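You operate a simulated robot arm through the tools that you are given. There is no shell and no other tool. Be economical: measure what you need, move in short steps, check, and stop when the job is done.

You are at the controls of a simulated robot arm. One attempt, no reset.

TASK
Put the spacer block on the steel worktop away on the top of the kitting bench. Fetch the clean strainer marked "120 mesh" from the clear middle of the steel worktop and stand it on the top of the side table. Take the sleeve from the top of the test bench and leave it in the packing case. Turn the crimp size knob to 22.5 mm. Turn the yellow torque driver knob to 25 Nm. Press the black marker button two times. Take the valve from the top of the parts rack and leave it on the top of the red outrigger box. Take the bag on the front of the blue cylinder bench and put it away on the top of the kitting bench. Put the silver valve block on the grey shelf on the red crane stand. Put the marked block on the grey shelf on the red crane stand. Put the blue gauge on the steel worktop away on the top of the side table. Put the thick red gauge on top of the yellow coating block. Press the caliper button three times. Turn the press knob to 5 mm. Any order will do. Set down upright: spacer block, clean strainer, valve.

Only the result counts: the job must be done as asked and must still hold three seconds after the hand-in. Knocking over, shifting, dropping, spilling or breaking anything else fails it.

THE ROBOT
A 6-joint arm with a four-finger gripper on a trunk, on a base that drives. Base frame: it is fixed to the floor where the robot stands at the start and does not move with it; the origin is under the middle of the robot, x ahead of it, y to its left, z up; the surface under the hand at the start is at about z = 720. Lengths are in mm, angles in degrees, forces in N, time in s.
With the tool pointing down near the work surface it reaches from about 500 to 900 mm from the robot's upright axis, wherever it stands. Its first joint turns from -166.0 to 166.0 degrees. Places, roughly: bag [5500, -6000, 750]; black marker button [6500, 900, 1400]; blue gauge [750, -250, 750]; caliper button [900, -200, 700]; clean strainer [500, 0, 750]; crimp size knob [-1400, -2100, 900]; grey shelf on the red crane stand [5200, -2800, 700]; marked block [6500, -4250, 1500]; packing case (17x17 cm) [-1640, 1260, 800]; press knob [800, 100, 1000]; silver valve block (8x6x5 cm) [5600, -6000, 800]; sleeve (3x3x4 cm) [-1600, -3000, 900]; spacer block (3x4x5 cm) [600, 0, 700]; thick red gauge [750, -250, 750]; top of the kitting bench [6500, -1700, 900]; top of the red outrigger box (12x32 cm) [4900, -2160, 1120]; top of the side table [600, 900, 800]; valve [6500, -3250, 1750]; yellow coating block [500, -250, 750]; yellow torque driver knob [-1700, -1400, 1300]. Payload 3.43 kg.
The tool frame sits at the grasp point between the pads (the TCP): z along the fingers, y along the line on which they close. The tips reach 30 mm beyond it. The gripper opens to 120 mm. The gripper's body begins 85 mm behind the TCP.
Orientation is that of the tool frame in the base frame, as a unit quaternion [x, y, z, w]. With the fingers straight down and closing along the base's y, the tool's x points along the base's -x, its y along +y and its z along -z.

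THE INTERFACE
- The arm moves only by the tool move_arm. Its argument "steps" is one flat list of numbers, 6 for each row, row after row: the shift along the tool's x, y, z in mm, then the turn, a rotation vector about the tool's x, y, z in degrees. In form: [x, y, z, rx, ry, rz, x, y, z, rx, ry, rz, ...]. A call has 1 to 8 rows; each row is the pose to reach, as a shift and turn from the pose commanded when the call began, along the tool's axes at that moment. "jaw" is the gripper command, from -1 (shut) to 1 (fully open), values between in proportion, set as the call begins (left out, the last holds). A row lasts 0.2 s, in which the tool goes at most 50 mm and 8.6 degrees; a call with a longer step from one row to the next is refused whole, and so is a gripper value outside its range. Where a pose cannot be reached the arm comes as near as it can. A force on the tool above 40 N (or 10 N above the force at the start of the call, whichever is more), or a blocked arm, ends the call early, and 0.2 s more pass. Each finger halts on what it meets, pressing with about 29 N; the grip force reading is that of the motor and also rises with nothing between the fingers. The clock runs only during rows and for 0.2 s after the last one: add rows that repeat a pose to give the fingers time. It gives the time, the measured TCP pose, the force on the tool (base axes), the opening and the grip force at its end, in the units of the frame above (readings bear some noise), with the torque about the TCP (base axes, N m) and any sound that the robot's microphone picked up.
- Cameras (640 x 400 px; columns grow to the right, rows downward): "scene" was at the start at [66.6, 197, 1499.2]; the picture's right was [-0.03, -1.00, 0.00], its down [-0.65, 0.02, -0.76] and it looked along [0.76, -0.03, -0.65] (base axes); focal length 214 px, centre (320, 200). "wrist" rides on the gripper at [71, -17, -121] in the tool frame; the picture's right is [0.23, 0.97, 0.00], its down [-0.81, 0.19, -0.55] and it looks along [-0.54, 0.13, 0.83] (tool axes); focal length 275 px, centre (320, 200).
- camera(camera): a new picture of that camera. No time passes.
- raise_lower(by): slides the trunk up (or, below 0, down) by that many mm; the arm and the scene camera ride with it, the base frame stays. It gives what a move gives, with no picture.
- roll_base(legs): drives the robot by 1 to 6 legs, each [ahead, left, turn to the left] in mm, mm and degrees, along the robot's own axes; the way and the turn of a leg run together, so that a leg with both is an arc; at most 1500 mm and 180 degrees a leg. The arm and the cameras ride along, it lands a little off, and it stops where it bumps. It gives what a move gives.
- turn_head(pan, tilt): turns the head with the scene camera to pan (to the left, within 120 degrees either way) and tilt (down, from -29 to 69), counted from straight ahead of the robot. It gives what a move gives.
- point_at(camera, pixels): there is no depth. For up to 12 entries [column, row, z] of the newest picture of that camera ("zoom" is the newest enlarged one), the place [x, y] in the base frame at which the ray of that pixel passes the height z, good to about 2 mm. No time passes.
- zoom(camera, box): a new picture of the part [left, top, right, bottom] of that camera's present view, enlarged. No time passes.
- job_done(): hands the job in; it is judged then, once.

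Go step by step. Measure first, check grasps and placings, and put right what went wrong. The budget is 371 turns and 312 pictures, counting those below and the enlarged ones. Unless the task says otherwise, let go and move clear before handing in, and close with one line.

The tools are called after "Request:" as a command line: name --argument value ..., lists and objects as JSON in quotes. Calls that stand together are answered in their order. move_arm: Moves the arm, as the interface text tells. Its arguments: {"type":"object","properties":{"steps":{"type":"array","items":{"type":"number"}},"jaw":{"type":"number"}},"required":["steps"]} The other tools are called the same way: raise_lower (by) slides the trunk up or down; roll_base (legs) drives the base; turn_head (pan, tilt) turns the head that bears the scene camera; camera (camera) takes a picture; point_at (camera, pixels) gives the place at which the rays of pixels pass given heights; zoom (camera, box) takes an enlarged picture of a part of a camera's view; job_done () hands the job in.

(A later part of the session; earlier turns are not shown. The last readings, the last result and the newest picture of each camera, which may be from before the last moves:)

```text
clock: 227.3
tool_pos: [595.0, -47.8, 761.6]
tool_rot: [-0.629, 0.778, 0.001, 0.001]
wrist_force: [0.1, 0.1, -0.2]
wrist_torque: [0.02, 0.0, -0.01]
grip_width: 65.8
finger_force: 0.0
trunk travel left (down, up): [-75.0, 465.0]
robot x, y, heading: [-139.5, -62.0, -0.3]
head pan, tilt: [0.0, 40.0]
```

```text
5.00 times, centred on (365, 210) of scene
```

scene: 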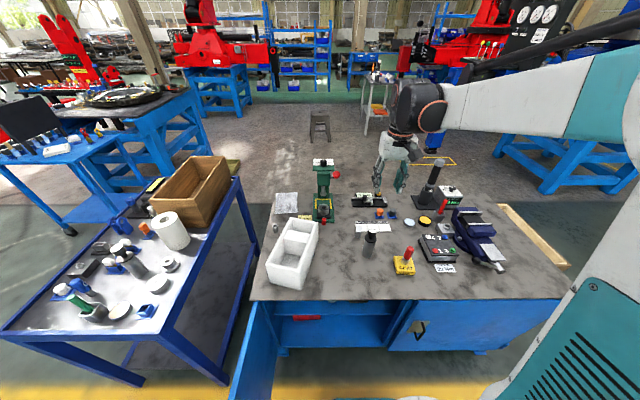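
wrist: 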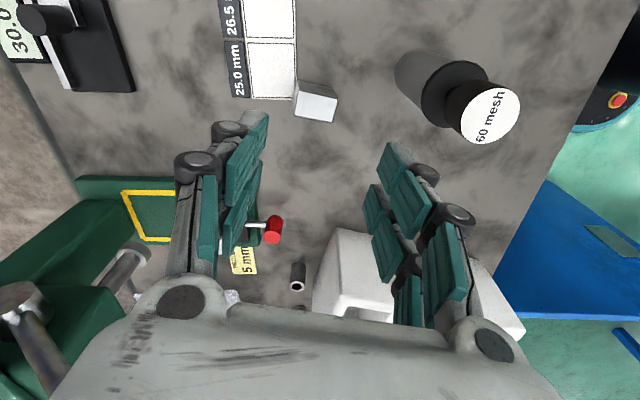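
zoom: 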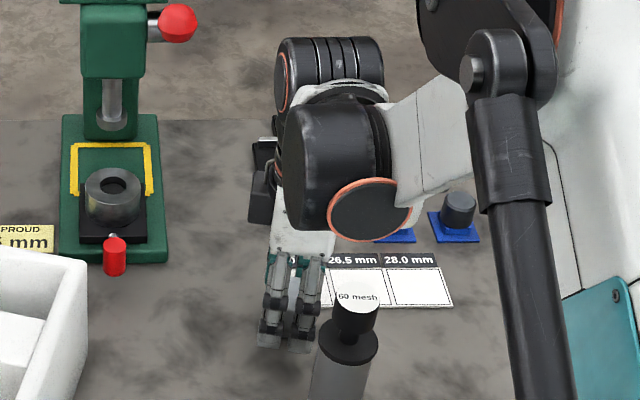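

The block sits between the fingers. Closing and lifting.

Request:
move_arm --steps '[0, 0, 0, 0, 0, 0, 0, 0, 0, 0, 0, 0, 0, 0, 0, 0, 0, 0]' --jaw -1

Request:
move_arm --steps '[0, 0, -40, 0, 0, 0, 0, 0, -85, 0, 0, 0, 0, 0, -130, 0, 0, 0, 0, 0, -175, 0, 0, 0, 0, 0, -220, 0, 0, 0, 0, 0, -265, 0, 0, 0, 0, 0, -310, 0, 0, 0, 0, 0, -350, 0, 0, 0]'

Request:
camera --camera "wrist"

Request:
camera --camera "scene"

```text
clock: 228.1
tool_pos: [594.3, -48.0, 762.6]
tool_rot: [-0.628, 0.778, 0.0, 0.002]
wrist_force: [-1.5, 0.1, 1.4]
wrist_torque: [-0.02, 0.0, -0.03]
grip_width: 39.1
finger_force: 29.2
trunk travel left (down, up): [-75.0, 465.0]
robot x, y, heading: [-140.1, -68.7, -0.3]
head pan, tilt: [0.0, 40.0]
```

```text
clock: 229.9
tool_pos: [592.1, -48.1, 1113.6]
tool_rot: [-0.628, 0.778, 0.001, 0.001]
wrist_force: [-1.3, 0.5, -0.6]
wrist_torque: [0.01, 0.02, 0.0]
grip_width: 39.5
finger_force: 28.8
trunk travel left (down, up): [-75.0, 465.0]
robot x, y, heading: [-136.0, -66.9, -0.4]
head pan, tilt: [0.0, 40.0]
```

```text
160 pictures are left
```

wrist: 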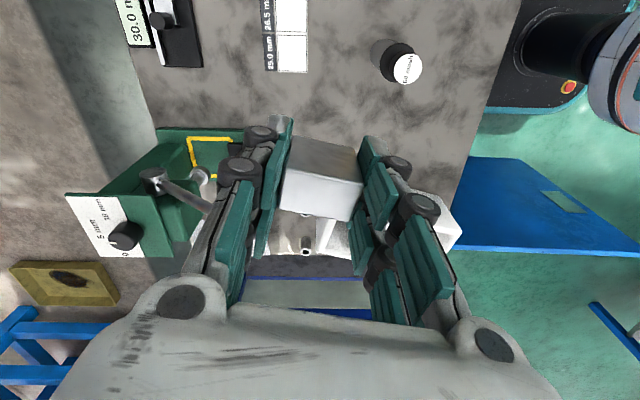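

```text
159 pictures are left
```

scene: 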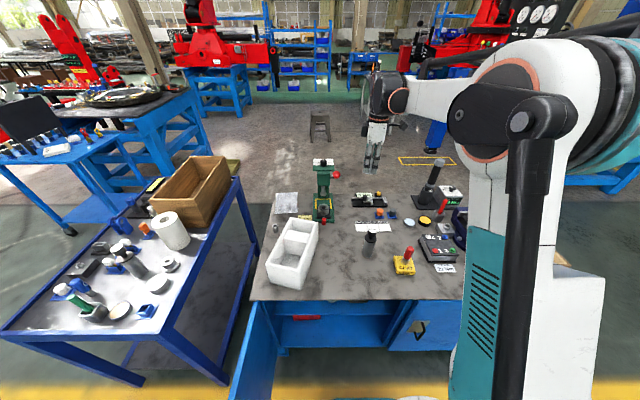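

The block is held with its bottom about 40 mm below the TCP. Now for the far area: I'll back off, turn right and look for a route around the worktop's right side.

Request:
roll_base --legs '[[-560, 0, 0], [0, 0, -60]]'

Request:
raise_lower --by 250

Request:
turn_head --pan 0 --tilt 20

Request:
camera --camera "scene"

Request:
turn_head --pan 45 --tilt 20

Request:
camera --camera "scene"

```text
clock: 235.8
tool_pos: [-325.8, -695.6, 1112.5]
tool_rot: [-0.148, 0.989, 0.001, 0.002]
wrist_force: [-0.4, 0.3, -1.3]
wrist_torque: [0.0, 0.02, -0.01]
grip_width: 39.6
finger_force: 29.0
trunk travel left (down, up): [-75.0, 465.0]
robot x, y, heading: [-698.5, -63.5, -61.5]
head pan, tilt: [0.0, 40.0]
```

```text
clock: 238.4
tool_pos: [-326.5, -695.9, 1362.4]
tool_rot: [-0.147, 0.989, 0.0, 0.002]
wrist_force: [0.4, -0.3, -1.6]
wrist_torque: [0.0, 0.0, 0.01]
grip_width: 39.6
finger_force: 29.3
trunk travel left (down, up): [-325.0, 215.0]
robot x, y, heading: [-695.9, -63.4, -61.0]
head pan, tilt: [0.0, 40.0]
```

```text
clock: 239.2
tool_pos: [-325.4, -696.2, 1361.9]
tool_rot: [-0.147, 0.989, 0.0, 0.002]
wrist_force: [-0.6, -0.4, -1.7]
wrist_torque: [0.01, 0.03, -0.03]
grip_width: 39.6
finger_force: 28.5
trunk travel left (down, up): [-325.0, 215.0]
robot x, y, heading: [-698.3, -58.5, -61.4]
head pan, tilt: [0.0, 20.0]
```

```text
158 pictures are left
```

scene: 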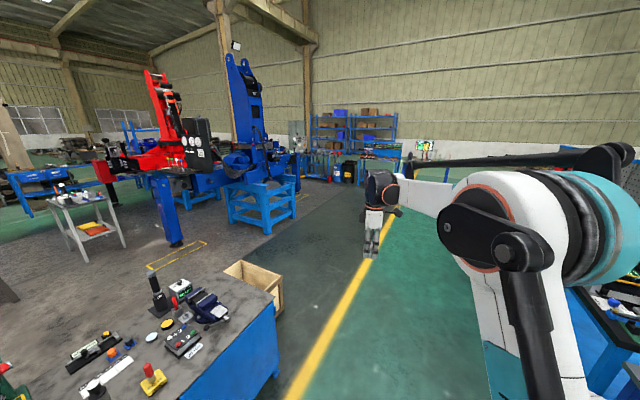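

```text
clock: 240.3
tool_pos: [-326.4, -695.7, 1363.0]
tool_rot: [-0.147, 0.989, 0.0, 0.002]
wrist_force: [0.3, -0.3, -1.6]
wrist_torque: [-0.02, -0.02, 0.01]
grip_width: 39.5
finger_force: 29.7
trunk travel left (down, up): [-325.0, 215.0]
robot x, y, heading: [-699.5, -56.4, -61.2]
head pan, tilt: [45.0, 20.0]
```

```text
157 pictures are left
```

scene: 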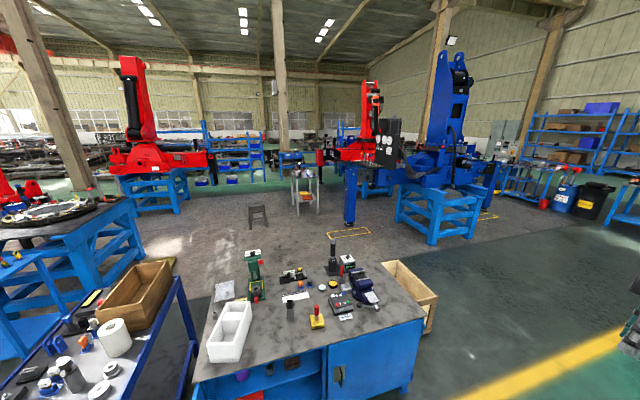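

I'll get floor coordinates of the obstacles.

Request:
point_at --camera "scene" --pixels '[[432, 333, 0], [395, 262, 300], [432, 245, 0], [400, 222, 0], [475, 238, 0], [349, 226, 0], [318, 213, 0], [294, 215, 0], [262, 229, 0], [187, 292, 0], [566, 210, 0], [545, 205, 0]]'

Request:
zoom --camera "scene" --box '[240, 110, 520, 260]'

```text
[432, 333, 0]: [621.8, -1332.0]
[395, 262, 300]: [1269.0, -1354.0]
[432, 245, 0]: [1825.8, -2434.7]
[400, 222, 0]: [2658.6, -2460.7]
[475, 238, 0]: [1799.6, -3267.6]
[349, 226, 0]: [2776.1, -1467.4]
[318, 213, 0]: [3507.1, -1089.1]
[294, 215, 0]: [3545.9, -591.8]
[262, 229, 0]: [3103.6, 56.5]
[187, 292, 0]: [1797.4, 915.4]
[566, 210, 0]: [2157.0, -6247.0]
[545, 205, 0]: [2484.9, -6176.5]
```

```text
2.29 times, centred on (380, 185) of scene
```

zoom: 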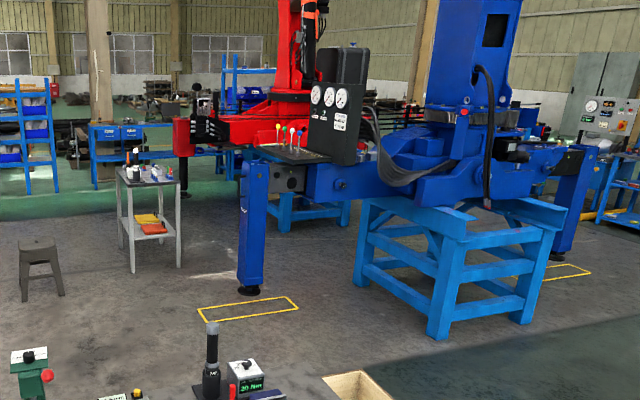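

A lane exists. I'll check the left side floor points to choose the wider passage.

Request:
point_at --camera "scene" --pixels '[[248, 226, 0], [268, 226, 0], [183, 208, 0], [135, 214, 0], [176, 216, 0], [262, 182, 0], [285, 182, 0], [215, 183, 0], [372, 200, 0], [388, 197, 0]]'

Request:
zoom --camera "scene" --box '[100, 110, 340, 250]'

```text
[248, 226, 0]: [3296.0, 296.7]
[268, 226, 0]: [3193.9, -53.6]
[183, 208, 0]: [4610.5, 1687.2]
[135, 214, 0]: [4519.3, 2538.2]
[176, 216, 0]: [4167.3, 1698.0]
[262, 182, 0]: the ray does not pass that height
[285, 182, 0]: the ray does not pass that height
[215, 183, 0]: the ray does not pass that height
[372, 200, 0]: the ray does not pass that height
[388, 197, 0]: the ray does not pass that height
```

```text
2.67 times, centred on (220, 180) of scene
```

zoom: 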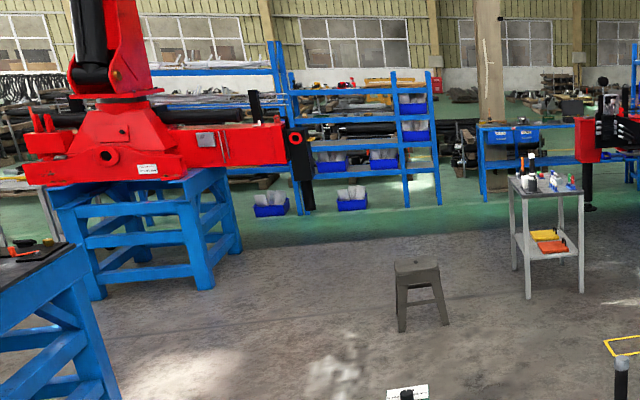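

I'll square up, go right to y≈-1880, then forward past the crate to x≈1750.

Request:
roll_base --legs '[[0, 0, 61.2], [0, -910, 0], [0, -910, 0], [1225, 0, 0], [1225, 0, 0]]'

Request:
turn_head --pan 30 --tilt 15

Request:
camera --camera "scene"

Request:
turn_head --pan 75 --tilt 15

Request:
camera --camera "scene"

```text
clock: 261.9
tool_pos: [2127.1, -1821.9, 1363.7]
tool_rot: [-0.638, 0.77, 0.007, -0.006]
wrist_force: [-19.2, -0.2, 5.6]
wrist_torque: [0.14, -3.21, 0.31]
grip_width: 39.8
finger_force: 29.8
trunk travel left (down, up): [-325.0, 215.0]
robot x, y, heading: [1404.3, -1850.4, 0.6]
head pan, tilt: [45.0, 20.0]
stopped in leg 5: the force on the tool passed its limit at 216 N (the readings are from after the stop); the commanded pose is now the measured one
```

```text
clock: 262.6
tool_pos: [2126.2, -1822.7, 1363.9]
tool_rot: [-0.637, 0.77, 0.006, -0.007]
wrist_force: [-21.5, -0.5, 8.2]
wrist_torque: [0.23, -3.6, 0.35]
grip_width: 39.5
finger_force: 29.4
trunk travel left (down, up): [-325.0, 215.0]
robot x, y, heading: [1408.6, -1848.2, 0.6]
head pan, tilt: [30.0, 15.0]
```

```text
154 pictures are left
```

scene: 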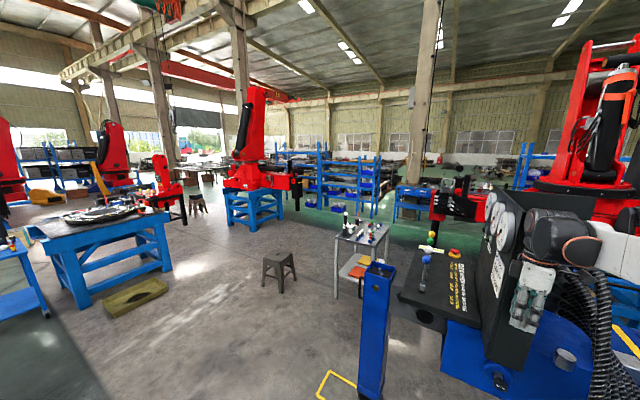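

```text
clock: 263.8
tool_pos: [2127.1, -1822.5, 1362.6]
tool_rot: [-0.637, 0.771, 0.005, -0.006]
wrist_force: [-23.3, 0.1, 4.8]
wrist_torque: [0.23, -3.82, 0.36]
grip_width: 39.5
finger_force: 29.2
trunk travel left (down, up): [-325.0, 215.0]
robot x, y, heading: [1405.3, -1845.2, 0.7]
head pan, tilt: [75.0, 15.0]
```

```text
153 pictures are left
```

scene: 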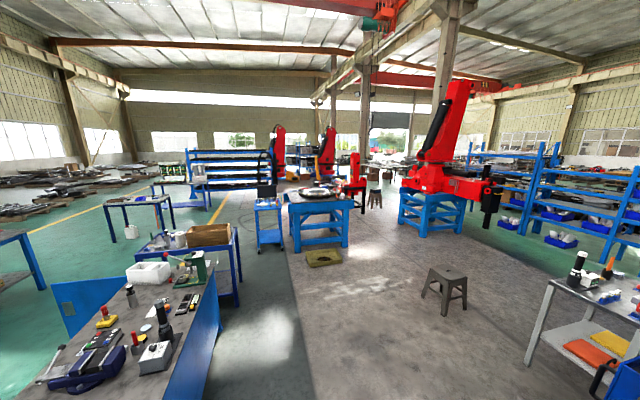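

The gripper bumped into the blue crane's control box, so the overhead parts extend further than I judged. I'll back off and check what is still held.

Request:
roll_base --legs '[[-150, 0, 0]]'

Request:
camera --camera "wrist"

Request:
turn_head --pan 15 --tilt 15

Request:
camera --camera "scene"

```text
clock: 265.1
tool_pos: [1979.3, -1824.5, 1361.4]
tool_rot: [-0.638, 0.77, 0.006, -0.006]
wrist_force: [-0.5, 0.3, -1.7]
wrist_torque: [0.01, -0.05, 0.01]
grip_width: 39.5
finger_force: 28.8
trunk travel left (down, up): [-325.0, 215.0]
robot x, y, heading: [1254.2, -1848.5, 0.7]
head pan, tilt: [75.0, 15.0]
```

```text
152 pictures are left
```

wrist: 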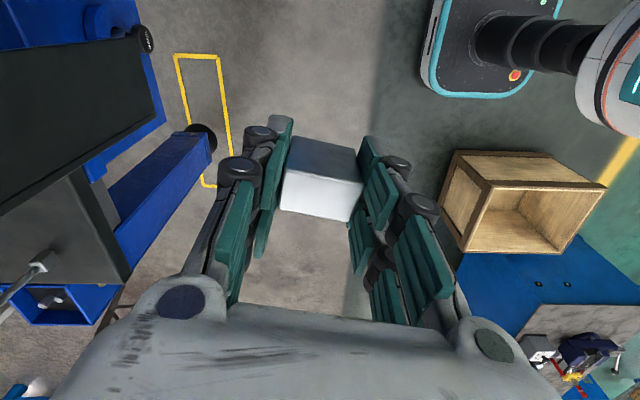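

```text
clock: 266.4
tool_pos: [1980.0, -1823.8, 1360.7]
tool_rot: [-0.637, 0.771, 0.006, -0.008]
wrist_force: [-0.4, -1.1, -1.1]
wrist_torque: [-0.02, -0.01, -0.04]
grip_width: 39.3
finger_force: 28.9
trunk travel left (down, up): [-325.0, 215.0]
robot x, y, heading: [1252.3, -1854.7, 0.7]
head pan, tilt: [15.0, 15.0]
```

```text
151 pictures are left
```

scene: 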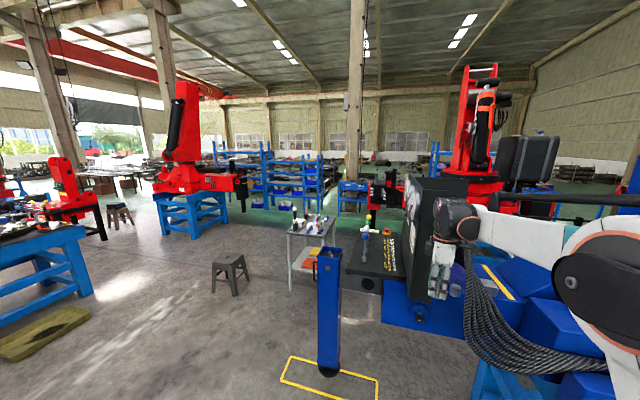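

The block is still held. I'll locate the outrigger post, stool and table from here.

Request:
point_at --camera "scene" --pixels '[[330, 374, 0], [284, 370, 0], [378, 385, 0], [237, 296, 0], [216, 285, 0], [247, 285, 0], [290, 293, 0], [333, 252, 900], [10, 350, 50], [90, 320, 50], [400, 255, 1100], [370, 280, 1000]]'

```text
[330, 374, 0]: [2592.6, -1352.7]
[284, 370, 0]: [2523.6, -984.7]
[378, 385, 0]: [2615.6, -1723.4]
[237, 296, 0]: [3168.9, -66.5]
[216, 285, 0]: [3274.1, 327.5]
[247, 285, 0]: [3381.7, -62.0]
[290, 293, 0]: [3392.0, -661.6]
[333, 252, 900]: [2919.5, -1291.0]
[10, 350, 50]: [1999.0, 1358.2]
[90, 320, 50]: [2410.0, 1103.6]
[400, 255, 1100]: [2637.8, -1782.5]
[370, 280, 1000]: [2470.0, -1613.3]
```

I'll turn to 45° so the arm points into open floor, then go around the crate to (1620,-300).

Request:
roll_base --legs '[[0, 0, 44.3], [262, -262, 0], [548, 548, 0], [548, 548, 0]]'

Request:
turn_head --pan -5 --tilt 15

Request:
camera --camera "scene"

```text
clock: 278.4
tool_pos: [2102.3, 234.7, 1360.5]
tool_rot: [0.884, -0.467, -0.004, 0.009]
wrist_force: [0.6, -0.5, -0.6]
wrist_torque: [-0.05, 0.0, 0.02]
grip_width: 39.6
finger_force: 29.1
trunk travel left (down, up): [-325.0, 215.0]
robot x, y, heading: [1609.0, -301.1, 45.8]
head pan, tilt: [15.0, 15.0]
```

```text
clock: 279.2
tool_pos: [2101.7, 234.6, 1361.2]
tool_rot: [0.884, -0.468, -0.004, 0.008]
wrist_force: [-0.3, -0.3, -0.2]
wrist_torque: [-0.02, 0.03, 0.0]
grip_width: 39.4
finger_force: 29.3
trunk travel left (down, up): [-325.0, 215.0]
robot x, y, heading: [1606.9, -300.2, 45.8]
head pan, tilt: [-5.0, 15.0]
```

```text
150 pictures are left
```

scene: 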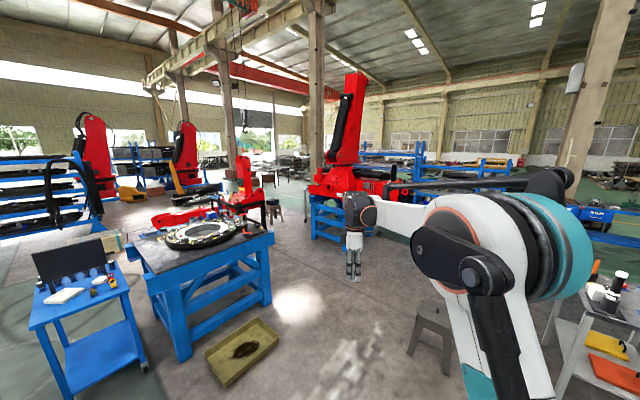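

Request:
point_at --camera "scene" --pixels '[[268, 303, 0], [278, 337, 50], [213, 386, 50], [410, 352, 0], [447, 375, 0], [315, 240, 0], [395, 225, 0], [350, 215, 0]]'

Request:
zoom --camera "scene" --box '[260, 140, 520, 300]'

```text
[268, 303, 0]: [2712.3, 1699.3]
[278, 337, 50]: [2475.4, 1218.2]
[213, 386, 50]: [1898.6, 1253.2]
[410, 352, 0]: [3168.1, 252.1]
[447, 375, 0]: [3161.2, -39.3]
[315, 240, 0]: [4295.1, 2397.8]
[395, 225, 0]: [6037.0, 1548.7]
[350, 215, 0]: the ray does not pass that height
```

```text
2.46 times, centred on (390, 220) of scene
```

zoom: 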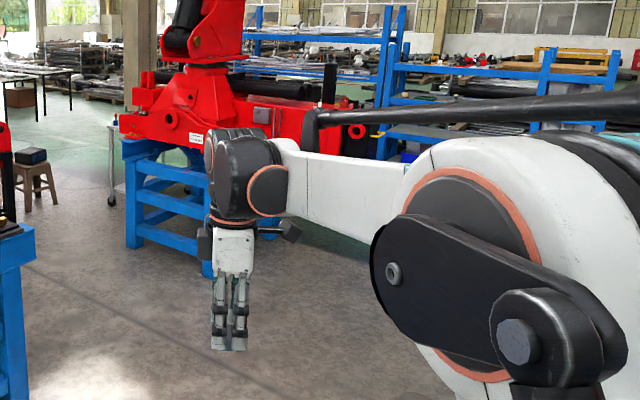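

The corridor is clear, so I'll go straight ahead 1430 mm, turn to heading 0, and survey.

Request:
roll_base --legs '[[1430, 0, 0], [0, 0, -45.8], [1000, 0, 0]]'

Request:
turn_head --pan -8 --tilt 12

Request:
camera --camera "scene"

```text
clock: 293.2
tool_pos: [4345.5, 710.4, 1360.7]
tool_rot: [-0.627, 0.779, 0.007, -0.007]
wrist_force: [0.3, -0.5, -1.0]
wrist_torque: [0.0, 0.0, -0.03]
grip_width: 39.5
finger_force: 28.7
trunk travel left (down, up): [-325.0, 215.0]
robot x, y, heading: [3614.5, 701.2, -1.0]
head pan, tilt: [-5.0, 15.0]
```

```text
clock: 293.9
tool_pos: [4343.2, 711.6, 1360.4]
tool_rot: [-0.627, 0.779, 0.007, -0.007]
wrist_force: [-0.2, 0.5, -0.7]
wrist_torque: [0.0, -0.06, 0.03]
grip_width: 39.5
finger_force: 28.7
trunk travel left (down, up): [-325.0, 215.0]
robot x, y, heading: [3615.6, 700.8, -0.8]
head pan, tilt: [-8.0, 12.0]
```

```text
148 pictures are left
```

scene: 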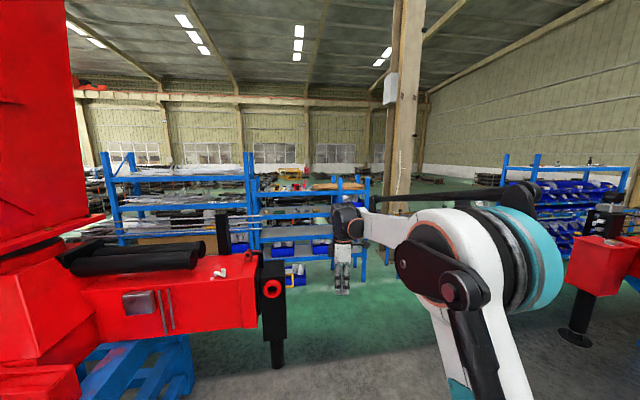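

Request:
point_at --camera "scene" --pixels '[[277, 365, 0], [580, 345, 0], [562, 335, 0], [240, 250, 600], [365, 270, 600], [375, 275, 0], [400, 200, 1300]]'

Request:
zoom --camera "scene" --box '[80, 130, 400, 300]'

```text
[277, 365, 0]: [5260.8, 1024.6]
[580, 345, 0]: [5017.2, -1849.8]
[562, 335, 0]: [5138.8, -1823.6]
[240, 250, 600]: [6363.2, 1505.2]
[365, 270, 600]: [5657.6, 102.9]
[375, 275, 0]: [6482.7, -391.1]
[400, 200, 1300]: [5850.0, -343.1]
```

```text
2.00 times, centred on (240, 215) of scene
```

zoom: 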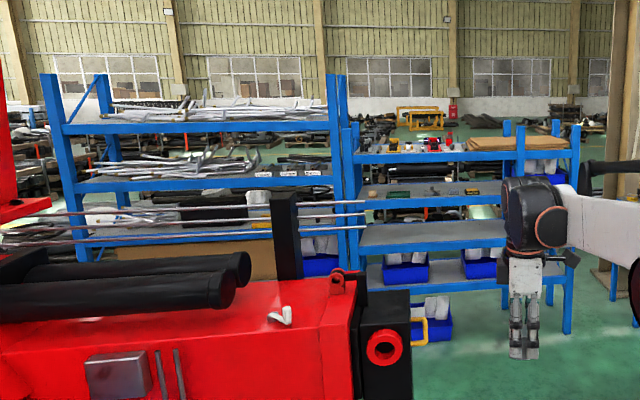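

I'll go forward then diagonally to about (5150,-250) in the lane before the racks.

Request:
roll_base --legs '[[400, 0, 0], [1100, -950, 0]]'

Request:
roll_base --legs '[[0, 0, -45]]'

Request:
turn_head --pan -5 --tilt 15

Request:
camera --camera "scene"

Request:
turn_head --pan 45 --tilt 15

Request:
camera --camera "scene"

```text
clock: 303.2
tool_pos: [5838.4, -243.5, 1362.2]
tool_rot: [-0.629, 0.777, 0.007, -0.007]
wrist_force: [0.1, 0.1, -1.0]
wrist_torque: [-0.01, 0.02, -0.01]
grip_width: 39.3
finger_force: 29.2
trunk travel left (down, up): [-325.0, 215.0]
robot x, y, heading: [5106.9, -256.7, -0.3]
head pan, tilt: [-8.0, 12.0]
```

```text
clock: 305.6
tool_pos: [5632.5, -762.4, 1361.7]
tool_rot: [-0.283, 0.959, 0.009, -0.003]
wrist_force: [-0.8, 0.9, -1.7]
wrist_torque: [0.02, 0.01, -0.01]
grip_width: 39.5
finger_force: 28.8
trunk travel left (down, up): [-325.0, 215.0]
robot x, y, heading: [5109.4, -255.3, -45.7]
head pan, tilt: [-8.0, 12.0]
```

```text
clock: 306.3
tool_pos: [5632.0, -762.7, 1360.2]
tool_rot: [-0.284, 0.959, 0.008, -0.004]
wrist_force: [0.2, 0.5, -1.0]
wrist_torque: [-0.02, -0.04, 0.01]
grip_width: 39.5
finger_force: 29.3
trunk travel left (down, up): [-325.0, 215.0]
robot x, y, heading: [5110.8, -256.3, -45.6]
head pan, tilt: [-5.0, 15.0]
```

```text
146 pictures are left
```

scene: 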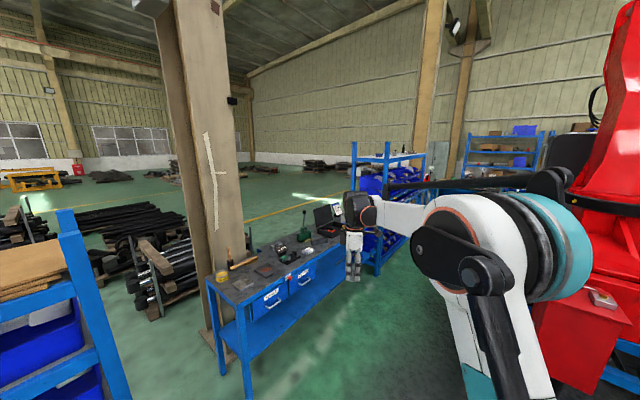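

```text
clock: 307.4
tool_pos: [5633.3, -762.4, 1360.9]
tool_rot: [-0.283, 0.959, 0.009, -0.003]
wrist_force: [0.2, 0.2, -1.6]
wrist_torque: [0.02, 0.0, -0.02]
grip_width: 39.5
finger_force: 28.9
trunk travel left (down, up): [-325.0, 215.0]
robot x, y, heading: [5111.9, -254.1, -46.0]
head pan, tilt: [45.0, 15.0]
```

```text
145 pictures are left
```

scene: 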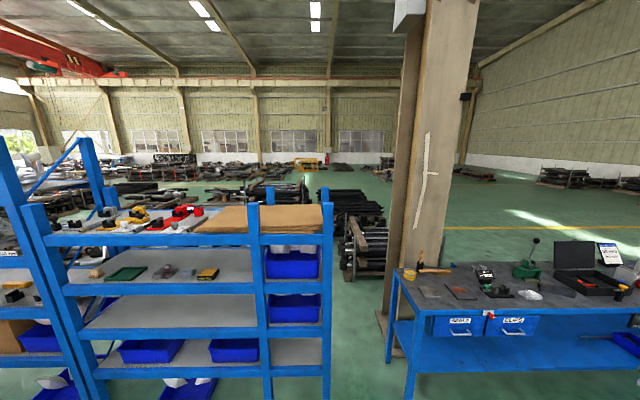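

The kitting bench is at right, scene (470,290). I'll measure it.

Request:
point_at --camera "scene" --pixels '[[395, 270, 880], [408, 308, 880], [640, 308, 880], [480, 270, 880], [390, 362, 0], [330, 395, 0]]'

Request:
zoom --camera "scene" --box '[390, 220, 640, 340]'

```text
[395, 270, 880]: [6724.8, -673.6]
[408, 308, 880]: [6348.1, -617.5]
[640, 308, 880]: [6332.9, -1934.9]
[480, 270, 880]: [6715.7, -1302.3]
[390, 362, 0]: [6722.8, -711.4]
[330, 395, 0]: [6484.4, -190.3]
```

```text
2.56 times, centred on (515, 280) of scene
```

zoom: 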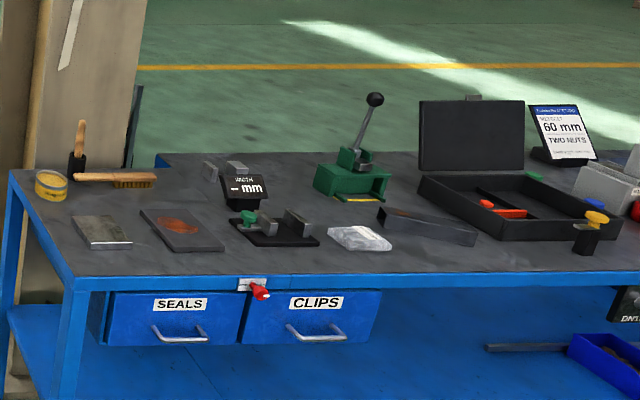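

I'll face +x in front of the kitting bench at about (5720,-1250).

Request:
roll_base --legs '[[0, 0, 46], [600, -1000, 0]]'

Request:
turn_head --pan -5 --tilt 45

Request:
camera --camera "scene"

Request:
camera --camera "wrist"

```text
clock: 315.5
tool_pos: [6450.7, -1221.8, 1360.4]
tool_rot: [-0.635, 0.773, 0.007, -0.007]
wrist_force: [0.3, 0.2, -1.0]
wrist_torque: [0.01, 0.03, 0.0]
grip_width: 39.5
finger_force: 29.2
trunk travel left (down, up): [-325.0, 215.0]
robot x, y, heading: [5719.3, -1242.7, 0.3]
head pan, tilt: [45.0, 15.0]
```

```text
clock: 316.6
tool_pos: [6450.0, -1222.0, 1361.0]
tool_rot: [-0.635, 0.773, 0.007, -0.007]
wrist_force: [0.0, 0.1, -1.1]
wrist_torque: [0.0, -0.01, 0.01]
grip_width: 39.3
finger_force: 28.8
trunk travel left (down, up): [-325.0, 215.0]
robot x, y, heading: [5724.0, -1242.9, 0.5]
head pan, tilt: [-5.0, 45.0]
```

```text
143 pictures are left
```

scene: 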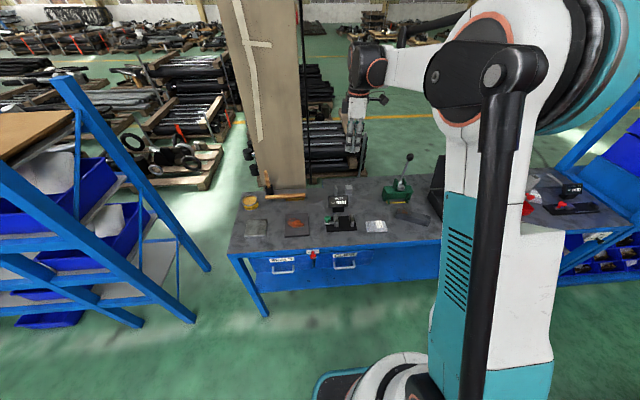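

```text
142 pictures are left
```

wrist: 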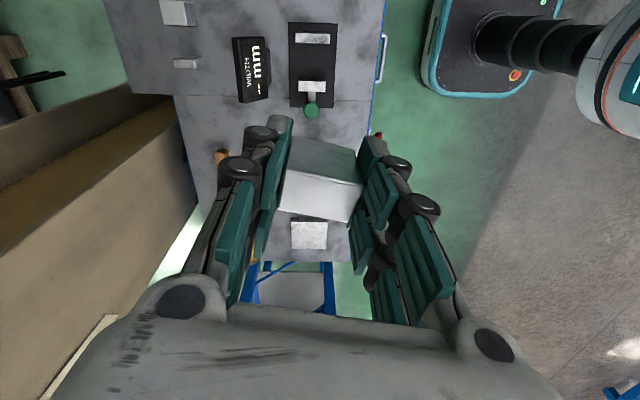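

Request:
zoom --camera "scene" --box '[225, 170, 445, 270]'

Request:
point_at --camera "zoom" --pixels '[[130, 115, 880], [200, 115, 880], [480, 100, 880], [150, 150, 880], [330, 210, 880], [40, 205, 880], [40, 60, 880]]'

```text
2.91 times, centred on (335, 220) of scene
```

zoom: 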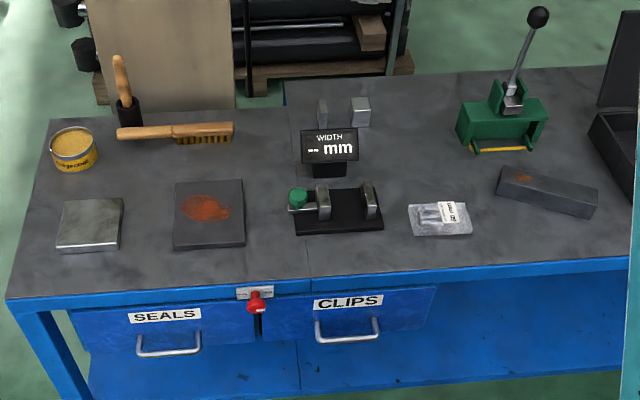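

```text
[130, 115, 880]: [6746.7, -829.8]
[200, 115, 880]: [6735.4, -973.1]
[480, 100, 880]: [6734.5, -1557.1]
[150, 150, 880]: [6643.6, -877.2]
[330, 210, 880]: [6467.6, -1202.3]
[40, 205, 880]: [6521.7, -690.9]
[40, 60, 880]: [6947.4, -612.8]
```

Request:
point_at --camera "scene" --pixels '[[327.1, 231.3, 860], [327.1, 231.3, 890], [327.1, 231.3, 920]]'

Request:
point_at --camera "wrist" --pixels '[[333, 107, 860], [333, 107, 890], [333, 107, 920]]'

Request:
zoom --camera "wrist" --box '[130, 0, 400, 170]'

```text
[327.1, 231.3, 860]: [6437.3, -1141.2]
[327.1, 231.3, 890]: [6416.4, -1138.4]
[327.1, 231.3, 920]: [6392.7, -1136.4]
```

```text
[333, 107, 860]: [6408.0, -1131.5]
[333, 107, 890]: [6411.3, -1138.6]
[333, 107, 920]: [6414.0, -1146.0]
```

```text
2.35 times, centred on (265, 85) of wrist
```

zoom: 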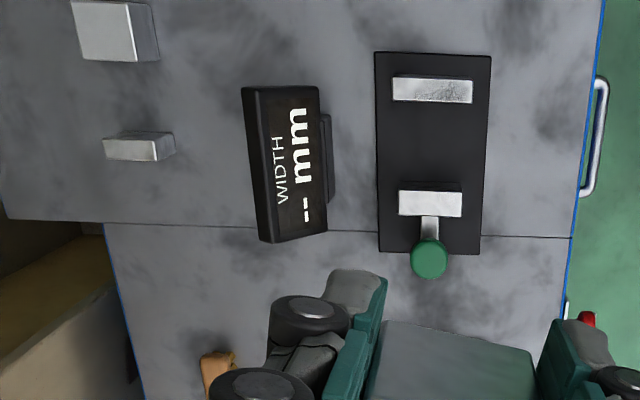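

The plate top is at z≈893, so the bench is about 887. I'll check the gap between the brown plate and the gauge stand at scene (318,220).

Request:
point_at --camera "scene" --pixels '[[318.2, 220, 887], [318.2, 210, 887], [309.5, 230, 887], [309, 215, 887], [328, 225, 887], [331, 212, 887], [305, 199, 887]]'

```text
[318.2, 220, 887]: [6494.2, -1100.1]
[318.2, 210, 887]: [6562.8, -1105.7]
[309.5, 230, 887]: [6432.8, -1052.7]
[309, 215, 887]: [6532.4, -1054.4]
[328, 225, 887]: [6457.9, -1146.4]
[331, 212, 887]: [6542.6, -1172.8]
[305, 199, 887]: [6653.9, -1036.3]
```

The gap is about 93 mm wide. I'll set the block at (6530,-1099), moving over and down.

Request:
move_arm --steps '[-30, -12, 5, 0, 0, 0, -65, -26, 10, 0, 0, 0, -100, -40, 15, 0, 0, 0, -135, -55, 20, 0, 0, 0, -135, -55, 65, 0, 0, 0, -135, -55, 110, 0, 0, 0, -135, -55, 155, 0, 0, 0, -135, -55, 200, 0, 0, 0]'

Request:
move_arm --steps '[0, 0, 45, 0, 0, 0, 0, 0, 90, 0, 0, 0, 0, 0, 135, 0, 0, 0, 0, 0, 180, 0, 0, 0]'

Request:
zoom --camera "scene" --box '[260, 160, 400, 260]'

Request:
camera --camera "wrist"

```text
clock: 318.4
tool_pos: [6526.1, -1099.1, 1159.7]
tool_rot: [-0.635, 0.772, 0.007, -0.007]
wrist_force: [0.3, -0.2, -1.4]
wrist_torque: [-0.04, 0.0, -0.01]
grip_width: 39.4
finger_force: 29.3
trunk travel left (down, up): [-325.0, 215.0]
robot x, y, heading: [5724.1, -1244.8, 0.4]
head pan, tilt: [-5.0, 45.0]
```

```text
clock: 319.4
tool_pos: [6521.4, -1099.9, 979.1]
tool_rot: [-0.636, 0.772, 0.007, -0.007]
wrist_force: [0.7, 1.0, -1.1]
wrist_torque: [-0.03, 0.03, -0.01]
grip_width: 39.3
finger_force: 29.2
trunk travel left (down, up): [-325.0, 215.0]
robot x, y, heading: [5721.1, -1247.2, -0.0]
head pan, tilt: [-5.0, 45.0]
```

```text
4.00 times, centred on (330, 210) of scene
```

zoom: 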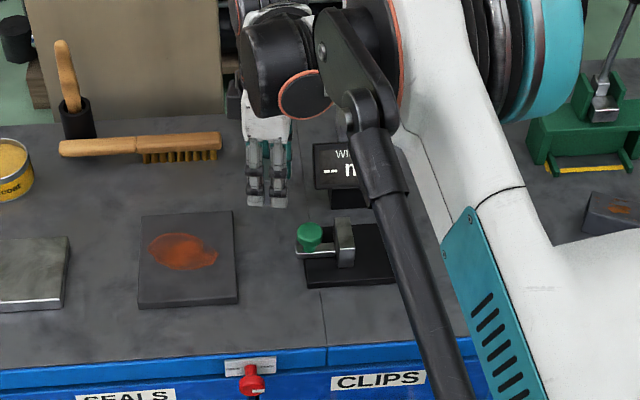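

```text
138 pictures are left
```

wrist: 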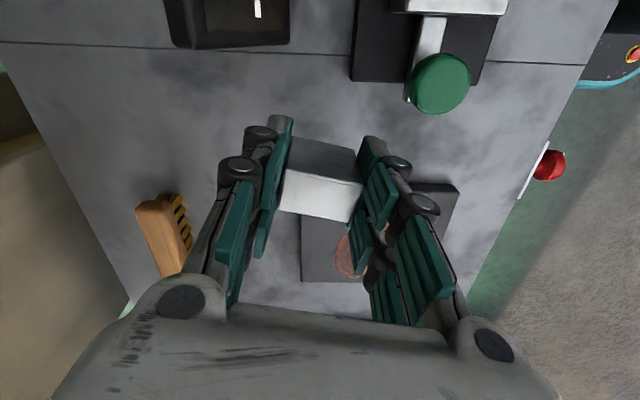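

Clear. Lowering to contact.

Request:
move_arm --steps '[0, 0, 30, 0, 0, 0, 0, 0, 42, 0, 0, 0, 0, 0, 46, 0, 0, 0, 0, 0, 50, 0, 0, 0, 0, 0, 54, 0, 0, 0, 0, 0, 58, 0, 0, 0]'

```text
clock: 320.9
tool_pos: [6522.0, -1100.5, 923.6]
tool_rot: [-0.635, 0.772, 0.007, -0.006]
wrist_force: [3.6, 1.0, 15.1]
wrist_torque: [0.18, -0.33, 0.02]
grip_width: 39.6
finger_force: 29.1
trunk travel left (down, up): [-325.0, 215.0]
robot x, y, heading: [5727.6, -1244.2, 0.2]
head pan, tilt: [-5.0, 45.0]
```

Request:
move_arm --steps '[0, 0, -0.5, 0, 0, 0, 0, 0, -0.5, 0, 0, 0]'

Request:
move_arm --steps '[0, 0, 0, 0, 0, 0, 0, 0, 0, 0, 0, 0, 0, 0, -30, 0, 0, 0, 0, 0, -75, 0, 0, 0, 0, 0, -120, 0, 0, 0, 0, 0, -165, 0, 0, 0, 0, 0, -210, 0, 0, 0, 0, 0, -255, 0, 0, 0]' --jaw 0.1

Request:
zoom --camera "scene" --box '[260, 160, 400, 260]'

Request:
zoom --camera "wrist" --box '[230, 40, 420, 180]'

```text
clock: 321.4
tool_pos: [6521.5, -1099.5, 923.4]
tool_rot: [-0.635, 0.773, 0.006, -0.006]
wrist_force: [6.6, 1.9, 19.4]
wrist_torque: [0.27, -0.41, -0.12]
grip_width: 39.6
finger_force: 28.8
trunk travel left (down, up): [-325.0, 215.0]
robot x, y, heading: [5728.5, -1245.1, 0.2]
head pan, tilt: [-5.0, 45.0]
```

```text
clock: 323.2
tool_pos: [6526.2, -1100.7, 1178.3]
tool_rot: [-0.635, 0.772, 0.007, -0.007]
wrist_force: [-0.8, 0.6, 0.0]
wrist_torque: [0.01, -0.04, 0.02]
grip_width: 66.1
finger_force: 0.0
trunk travel left (down, up): [-325.0, 215.0]
robot x, y, heading: [5722.7, -1246.2, 0.1]
head pan, tilt: [-5.0, 45.0]
```

```text
4.00 times, centred on (330, 210) of scene
```

zoom: 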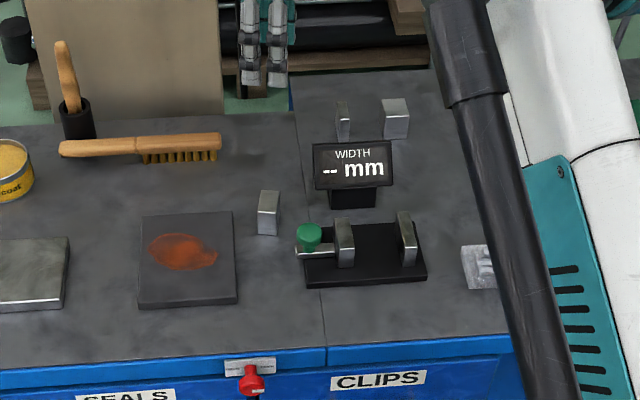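

```text
2.86 times, centred on (325, 110) of wrist
```

zoom: 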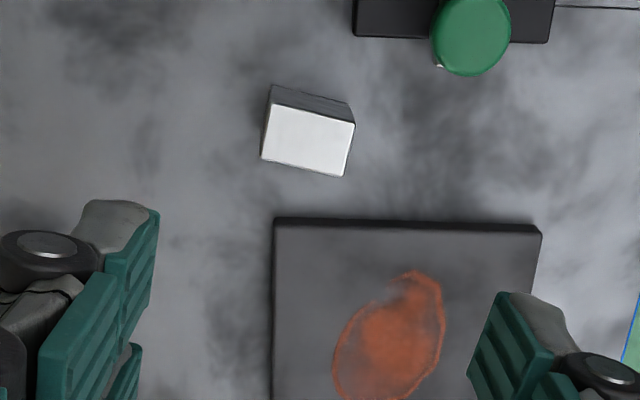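

The spacer block stands upright on the kitting bench. Next is the black marker button at about (6500,900,1400): retract, straighten the wrist and drive left.

Request:
move_arm --steps '[25, 31, -15, 0, 0, 8, 49, 62, -30, 0, 0, 16, 74, 92, -45, 0, 0, 24, 98, 123, -60, 0, 0, 32, 123, 154, -75, 0, 0, 40, 147, 185, -90, 0, 0, 48, 172, 215, -100, 0, 0, 56, 196, 246, -110, 0, 0, 64]'

Request:
move_arm --steps '[0, 0, 0, 0, 0, 7, 0, 0, 0, 0, 0, 14.5]' --jaw -1

Request:
roll_base --legs '[[0, 1000, 0], [0, 1000, 0]]'

Request:
turn_head --pan 0 --tilt 25

Request:
camera --camera "scene"

```text
clock: 325.1
tool_pos: [6247.1, -1244.8, 1293.7]
tool_rot: [-0.128, 0.992, 0.001, -0.009]
wrist_force: [-1.0, -0.7, 0.1]
wrist_torque: [-0.01, -0.05, -0.01]
grip_width: 66.1
finger_force: 0.0
trunk travel left (down, up): [-325.0, 215.0]
robot x, y, heading: [5722.9, -1246.2, 0.3]
head pan, tilt: [-5.0, 45.0]
```

```text
clock: 325.6
tool_pos: [6250.1, -1244.8, 1292.5]
tool_rot: [-0.002, 1.0, 0.0, -0.01]
wrist_force: [0.4, 0.5, -0.1]
wrist_torque: [0.02, 0.02, 0.0]
grip_width: 0.3
finger_force: 29.2
trunk travel left (down, up): [-325.0, 215.0]
robot x, y, heading: [5721.9, -1245.2, 0.3]
head pan, tilt: [-5.0, 45.0]
```

```text
clock: 335.5
tool_pos: [6229.7, 735.9, 1293.1]
tool_rot: [-0.003, 1.0, 0.001, -0.01]
wrist_force: [-0.6, 0.2, -1.0]
wrist_torque: [-0.04, -0.02, -0.02]
grip_width: 0.0
finger_force: 28.4
trunk travel left (down, up): [-325.0, 215.0]
robot x, y, heading: [5703.2, 740.0, 0.4]
head pan, tilt: [-5.0, 45.0]
```

```text
clock: 336.4
tool_pos: [6230.6, 735.5, 1291.6]
tool_rot: [-0.003, 1.0, 0.002, -0.01]
wrist_force: [0.1, 0.8, 0.5]
wrist_torque: [-0.03, 0.02, -0.04]
grip_width: 0.0
finger_force: 29.1
trunk travel left (down, up): [-325.0, 215.0]
robot x, y, heading: [5704.4, 734.4, 0.3]
head pan, tilt: [0.0, 25.0]
```

```text
135 pictures are left
```

scene: 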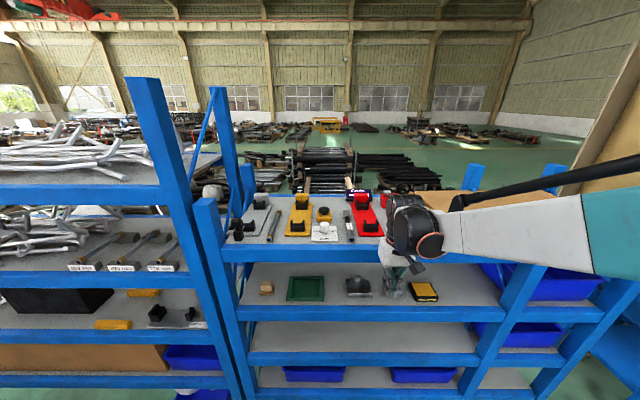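

Request:
zoom --camera "scene" --box '[220, 170, 420, 260]'

Request:
zoom --camera "scene" --box '[0, 220, 240, 350]'

Request:
zoom --camera "scene" --box '[230, 260, 460, 400]'

Request:
camera --camera "wrist"

```text
3.20 times, centred on (320, 215) of scene
```

zoom: 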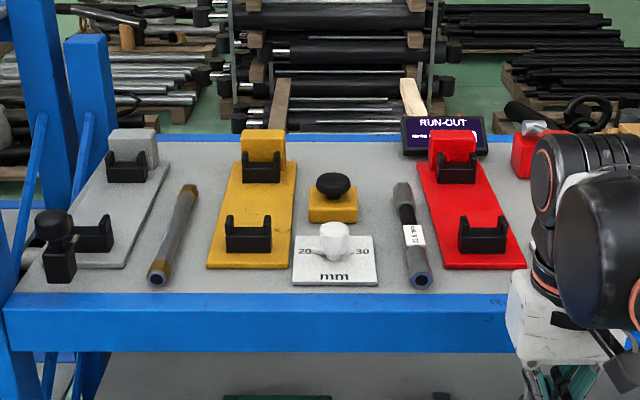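

```text
2.67 times, centred on (120, 285) of scene
```

zoom: 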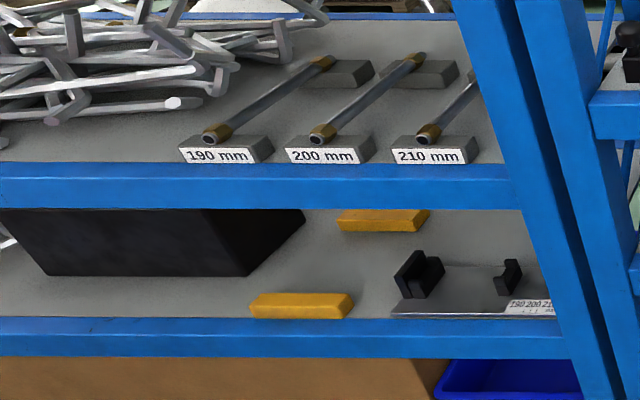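

```text
2.78 times, centred on (345, 330) of scene
```

zoom: 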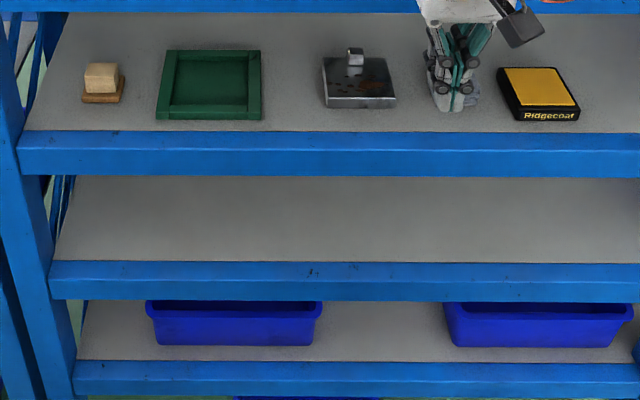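

```text
131 pictures are left
```

wrist: 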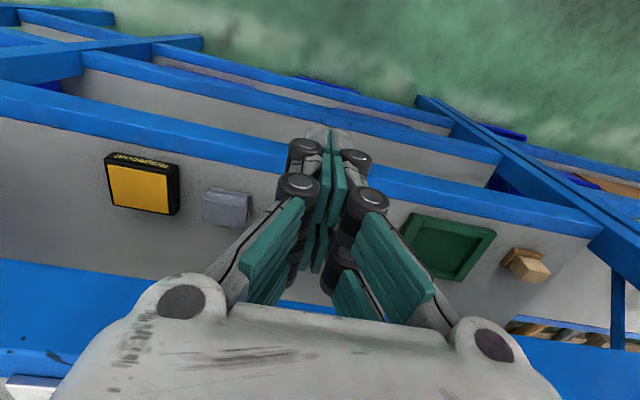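

Candidates for the black marker button are the black mushroom on a yellow base (324,210) and the black post (238,223). I'll compare them with the given place.

Request:
point_at --camera "scene" --pixels '[[324, 210, 1400], [324, 210, 1370], [238, 223, 1400], [238, 223, 1370], [320, 245, 1350], [262, 180, 1350], [320, 243, 1370]]'

Request:
zoom --camera "scene" --box '[290, 180, 370, 240]'

Request:
zoom --camera "scene" --box '[220, 200, 280, 250]'

```text
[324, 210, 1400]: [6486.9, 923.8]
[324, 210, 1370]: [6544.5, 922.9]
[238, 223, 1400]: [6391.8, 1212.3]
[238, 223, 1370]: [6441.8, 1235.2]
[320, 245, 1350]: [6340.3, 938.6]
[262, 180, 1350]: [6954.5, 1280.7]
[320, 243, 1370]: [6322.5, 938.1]
```

```text
6.67 times, centred on (330, 210) of scene
```

zoom: 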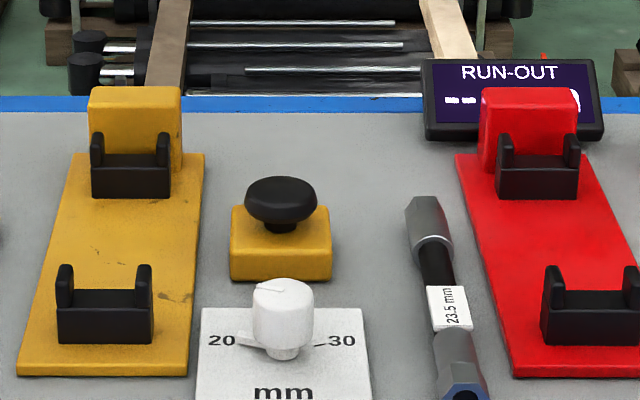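

```text
8.00 times, centred on (250, 225) of scene
```

zoom: 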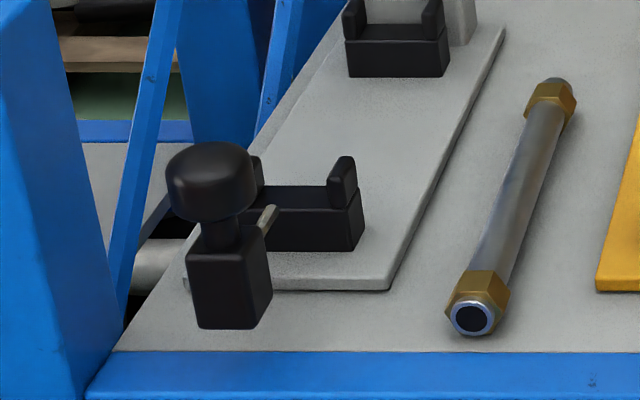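

The mushroom on the yellow base at about (6490,924) matches the given place. I'll go up above shelf level first, then over it.

Request:
move_arm --steps '[0, 0, -45, 0, 0, 0, 0, 0, -90, 0, 0, 0, 0, 0, -135, 0, 0, 0, 0, 0, -180, 0, 0, 0, 0, 0, -220, 0, 0, 0]'

Request:
move_arm --steps '[-32, 24, 0, 0, 0, 0, -64, 48, 0, 0, 0, 0, -96, 72, 0, 0, 0, 0, -128, 96, 0, 0, 0, 0, -160, 120, 0, 0, 0, 0, -192, 144, 0, 0, 0, 0, -224, 168, 0, 0, 0, 0, -250, 187, 0, 0, 0, 0]'

Request:
camera --camera "wrist"

Request:
zoom --camera "scene" --box '[270, 160, 390, 250]'

```text
clock: 337.6
tool_pos: [6235.0, 734.0, 1510.8]
tool_rot: [-0.005, 1.0, 0.001, -0.009]
wrist_force: [0.2, -0.3, -0.2]
wrist_torque: [0.04, 0.0, -0.01]
grip_width: 0.0
finger_force: 29.2
trunk travel left (down, up): [-325.0, 215.0]
robot x, y, heading: [5705.7, 733.3, 0.3]
head pan, tilt: [0.0, 25.0]
```

```text
clock: 339.4
tool_pos: [6484.1, 924.0, 1506.2]
tool_rot: [-0.004, 1.0, 0.001, -0.011]
wrist_force: [0.2, 0.4, -1.0]
wrist_torque: [-0.01, 0.08, 0.02]
grip_width: 0.0
finger_force: 29.2
trunk travel left (down, up): [-325.0, 215.0]
robot x, y, heading: [5704.1, 734.5, 0.4]
head pan, tilt: [0.0, 25.0]
```

```text
128 pictures are left
```

wrist: 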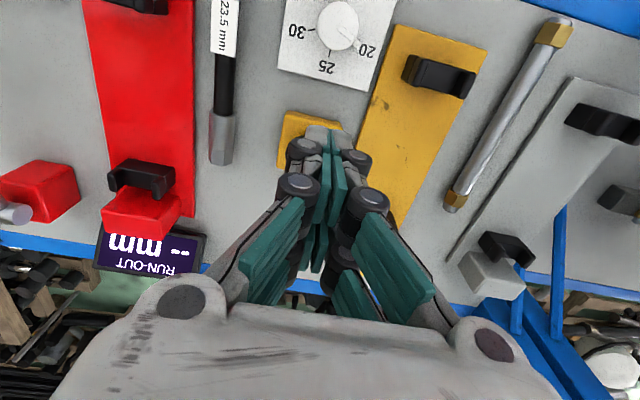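

```text
4.44 times, centred on (330, 205) of scene
```

zoom: 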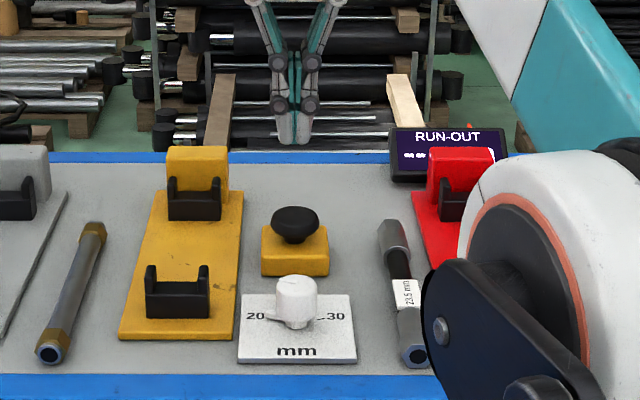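

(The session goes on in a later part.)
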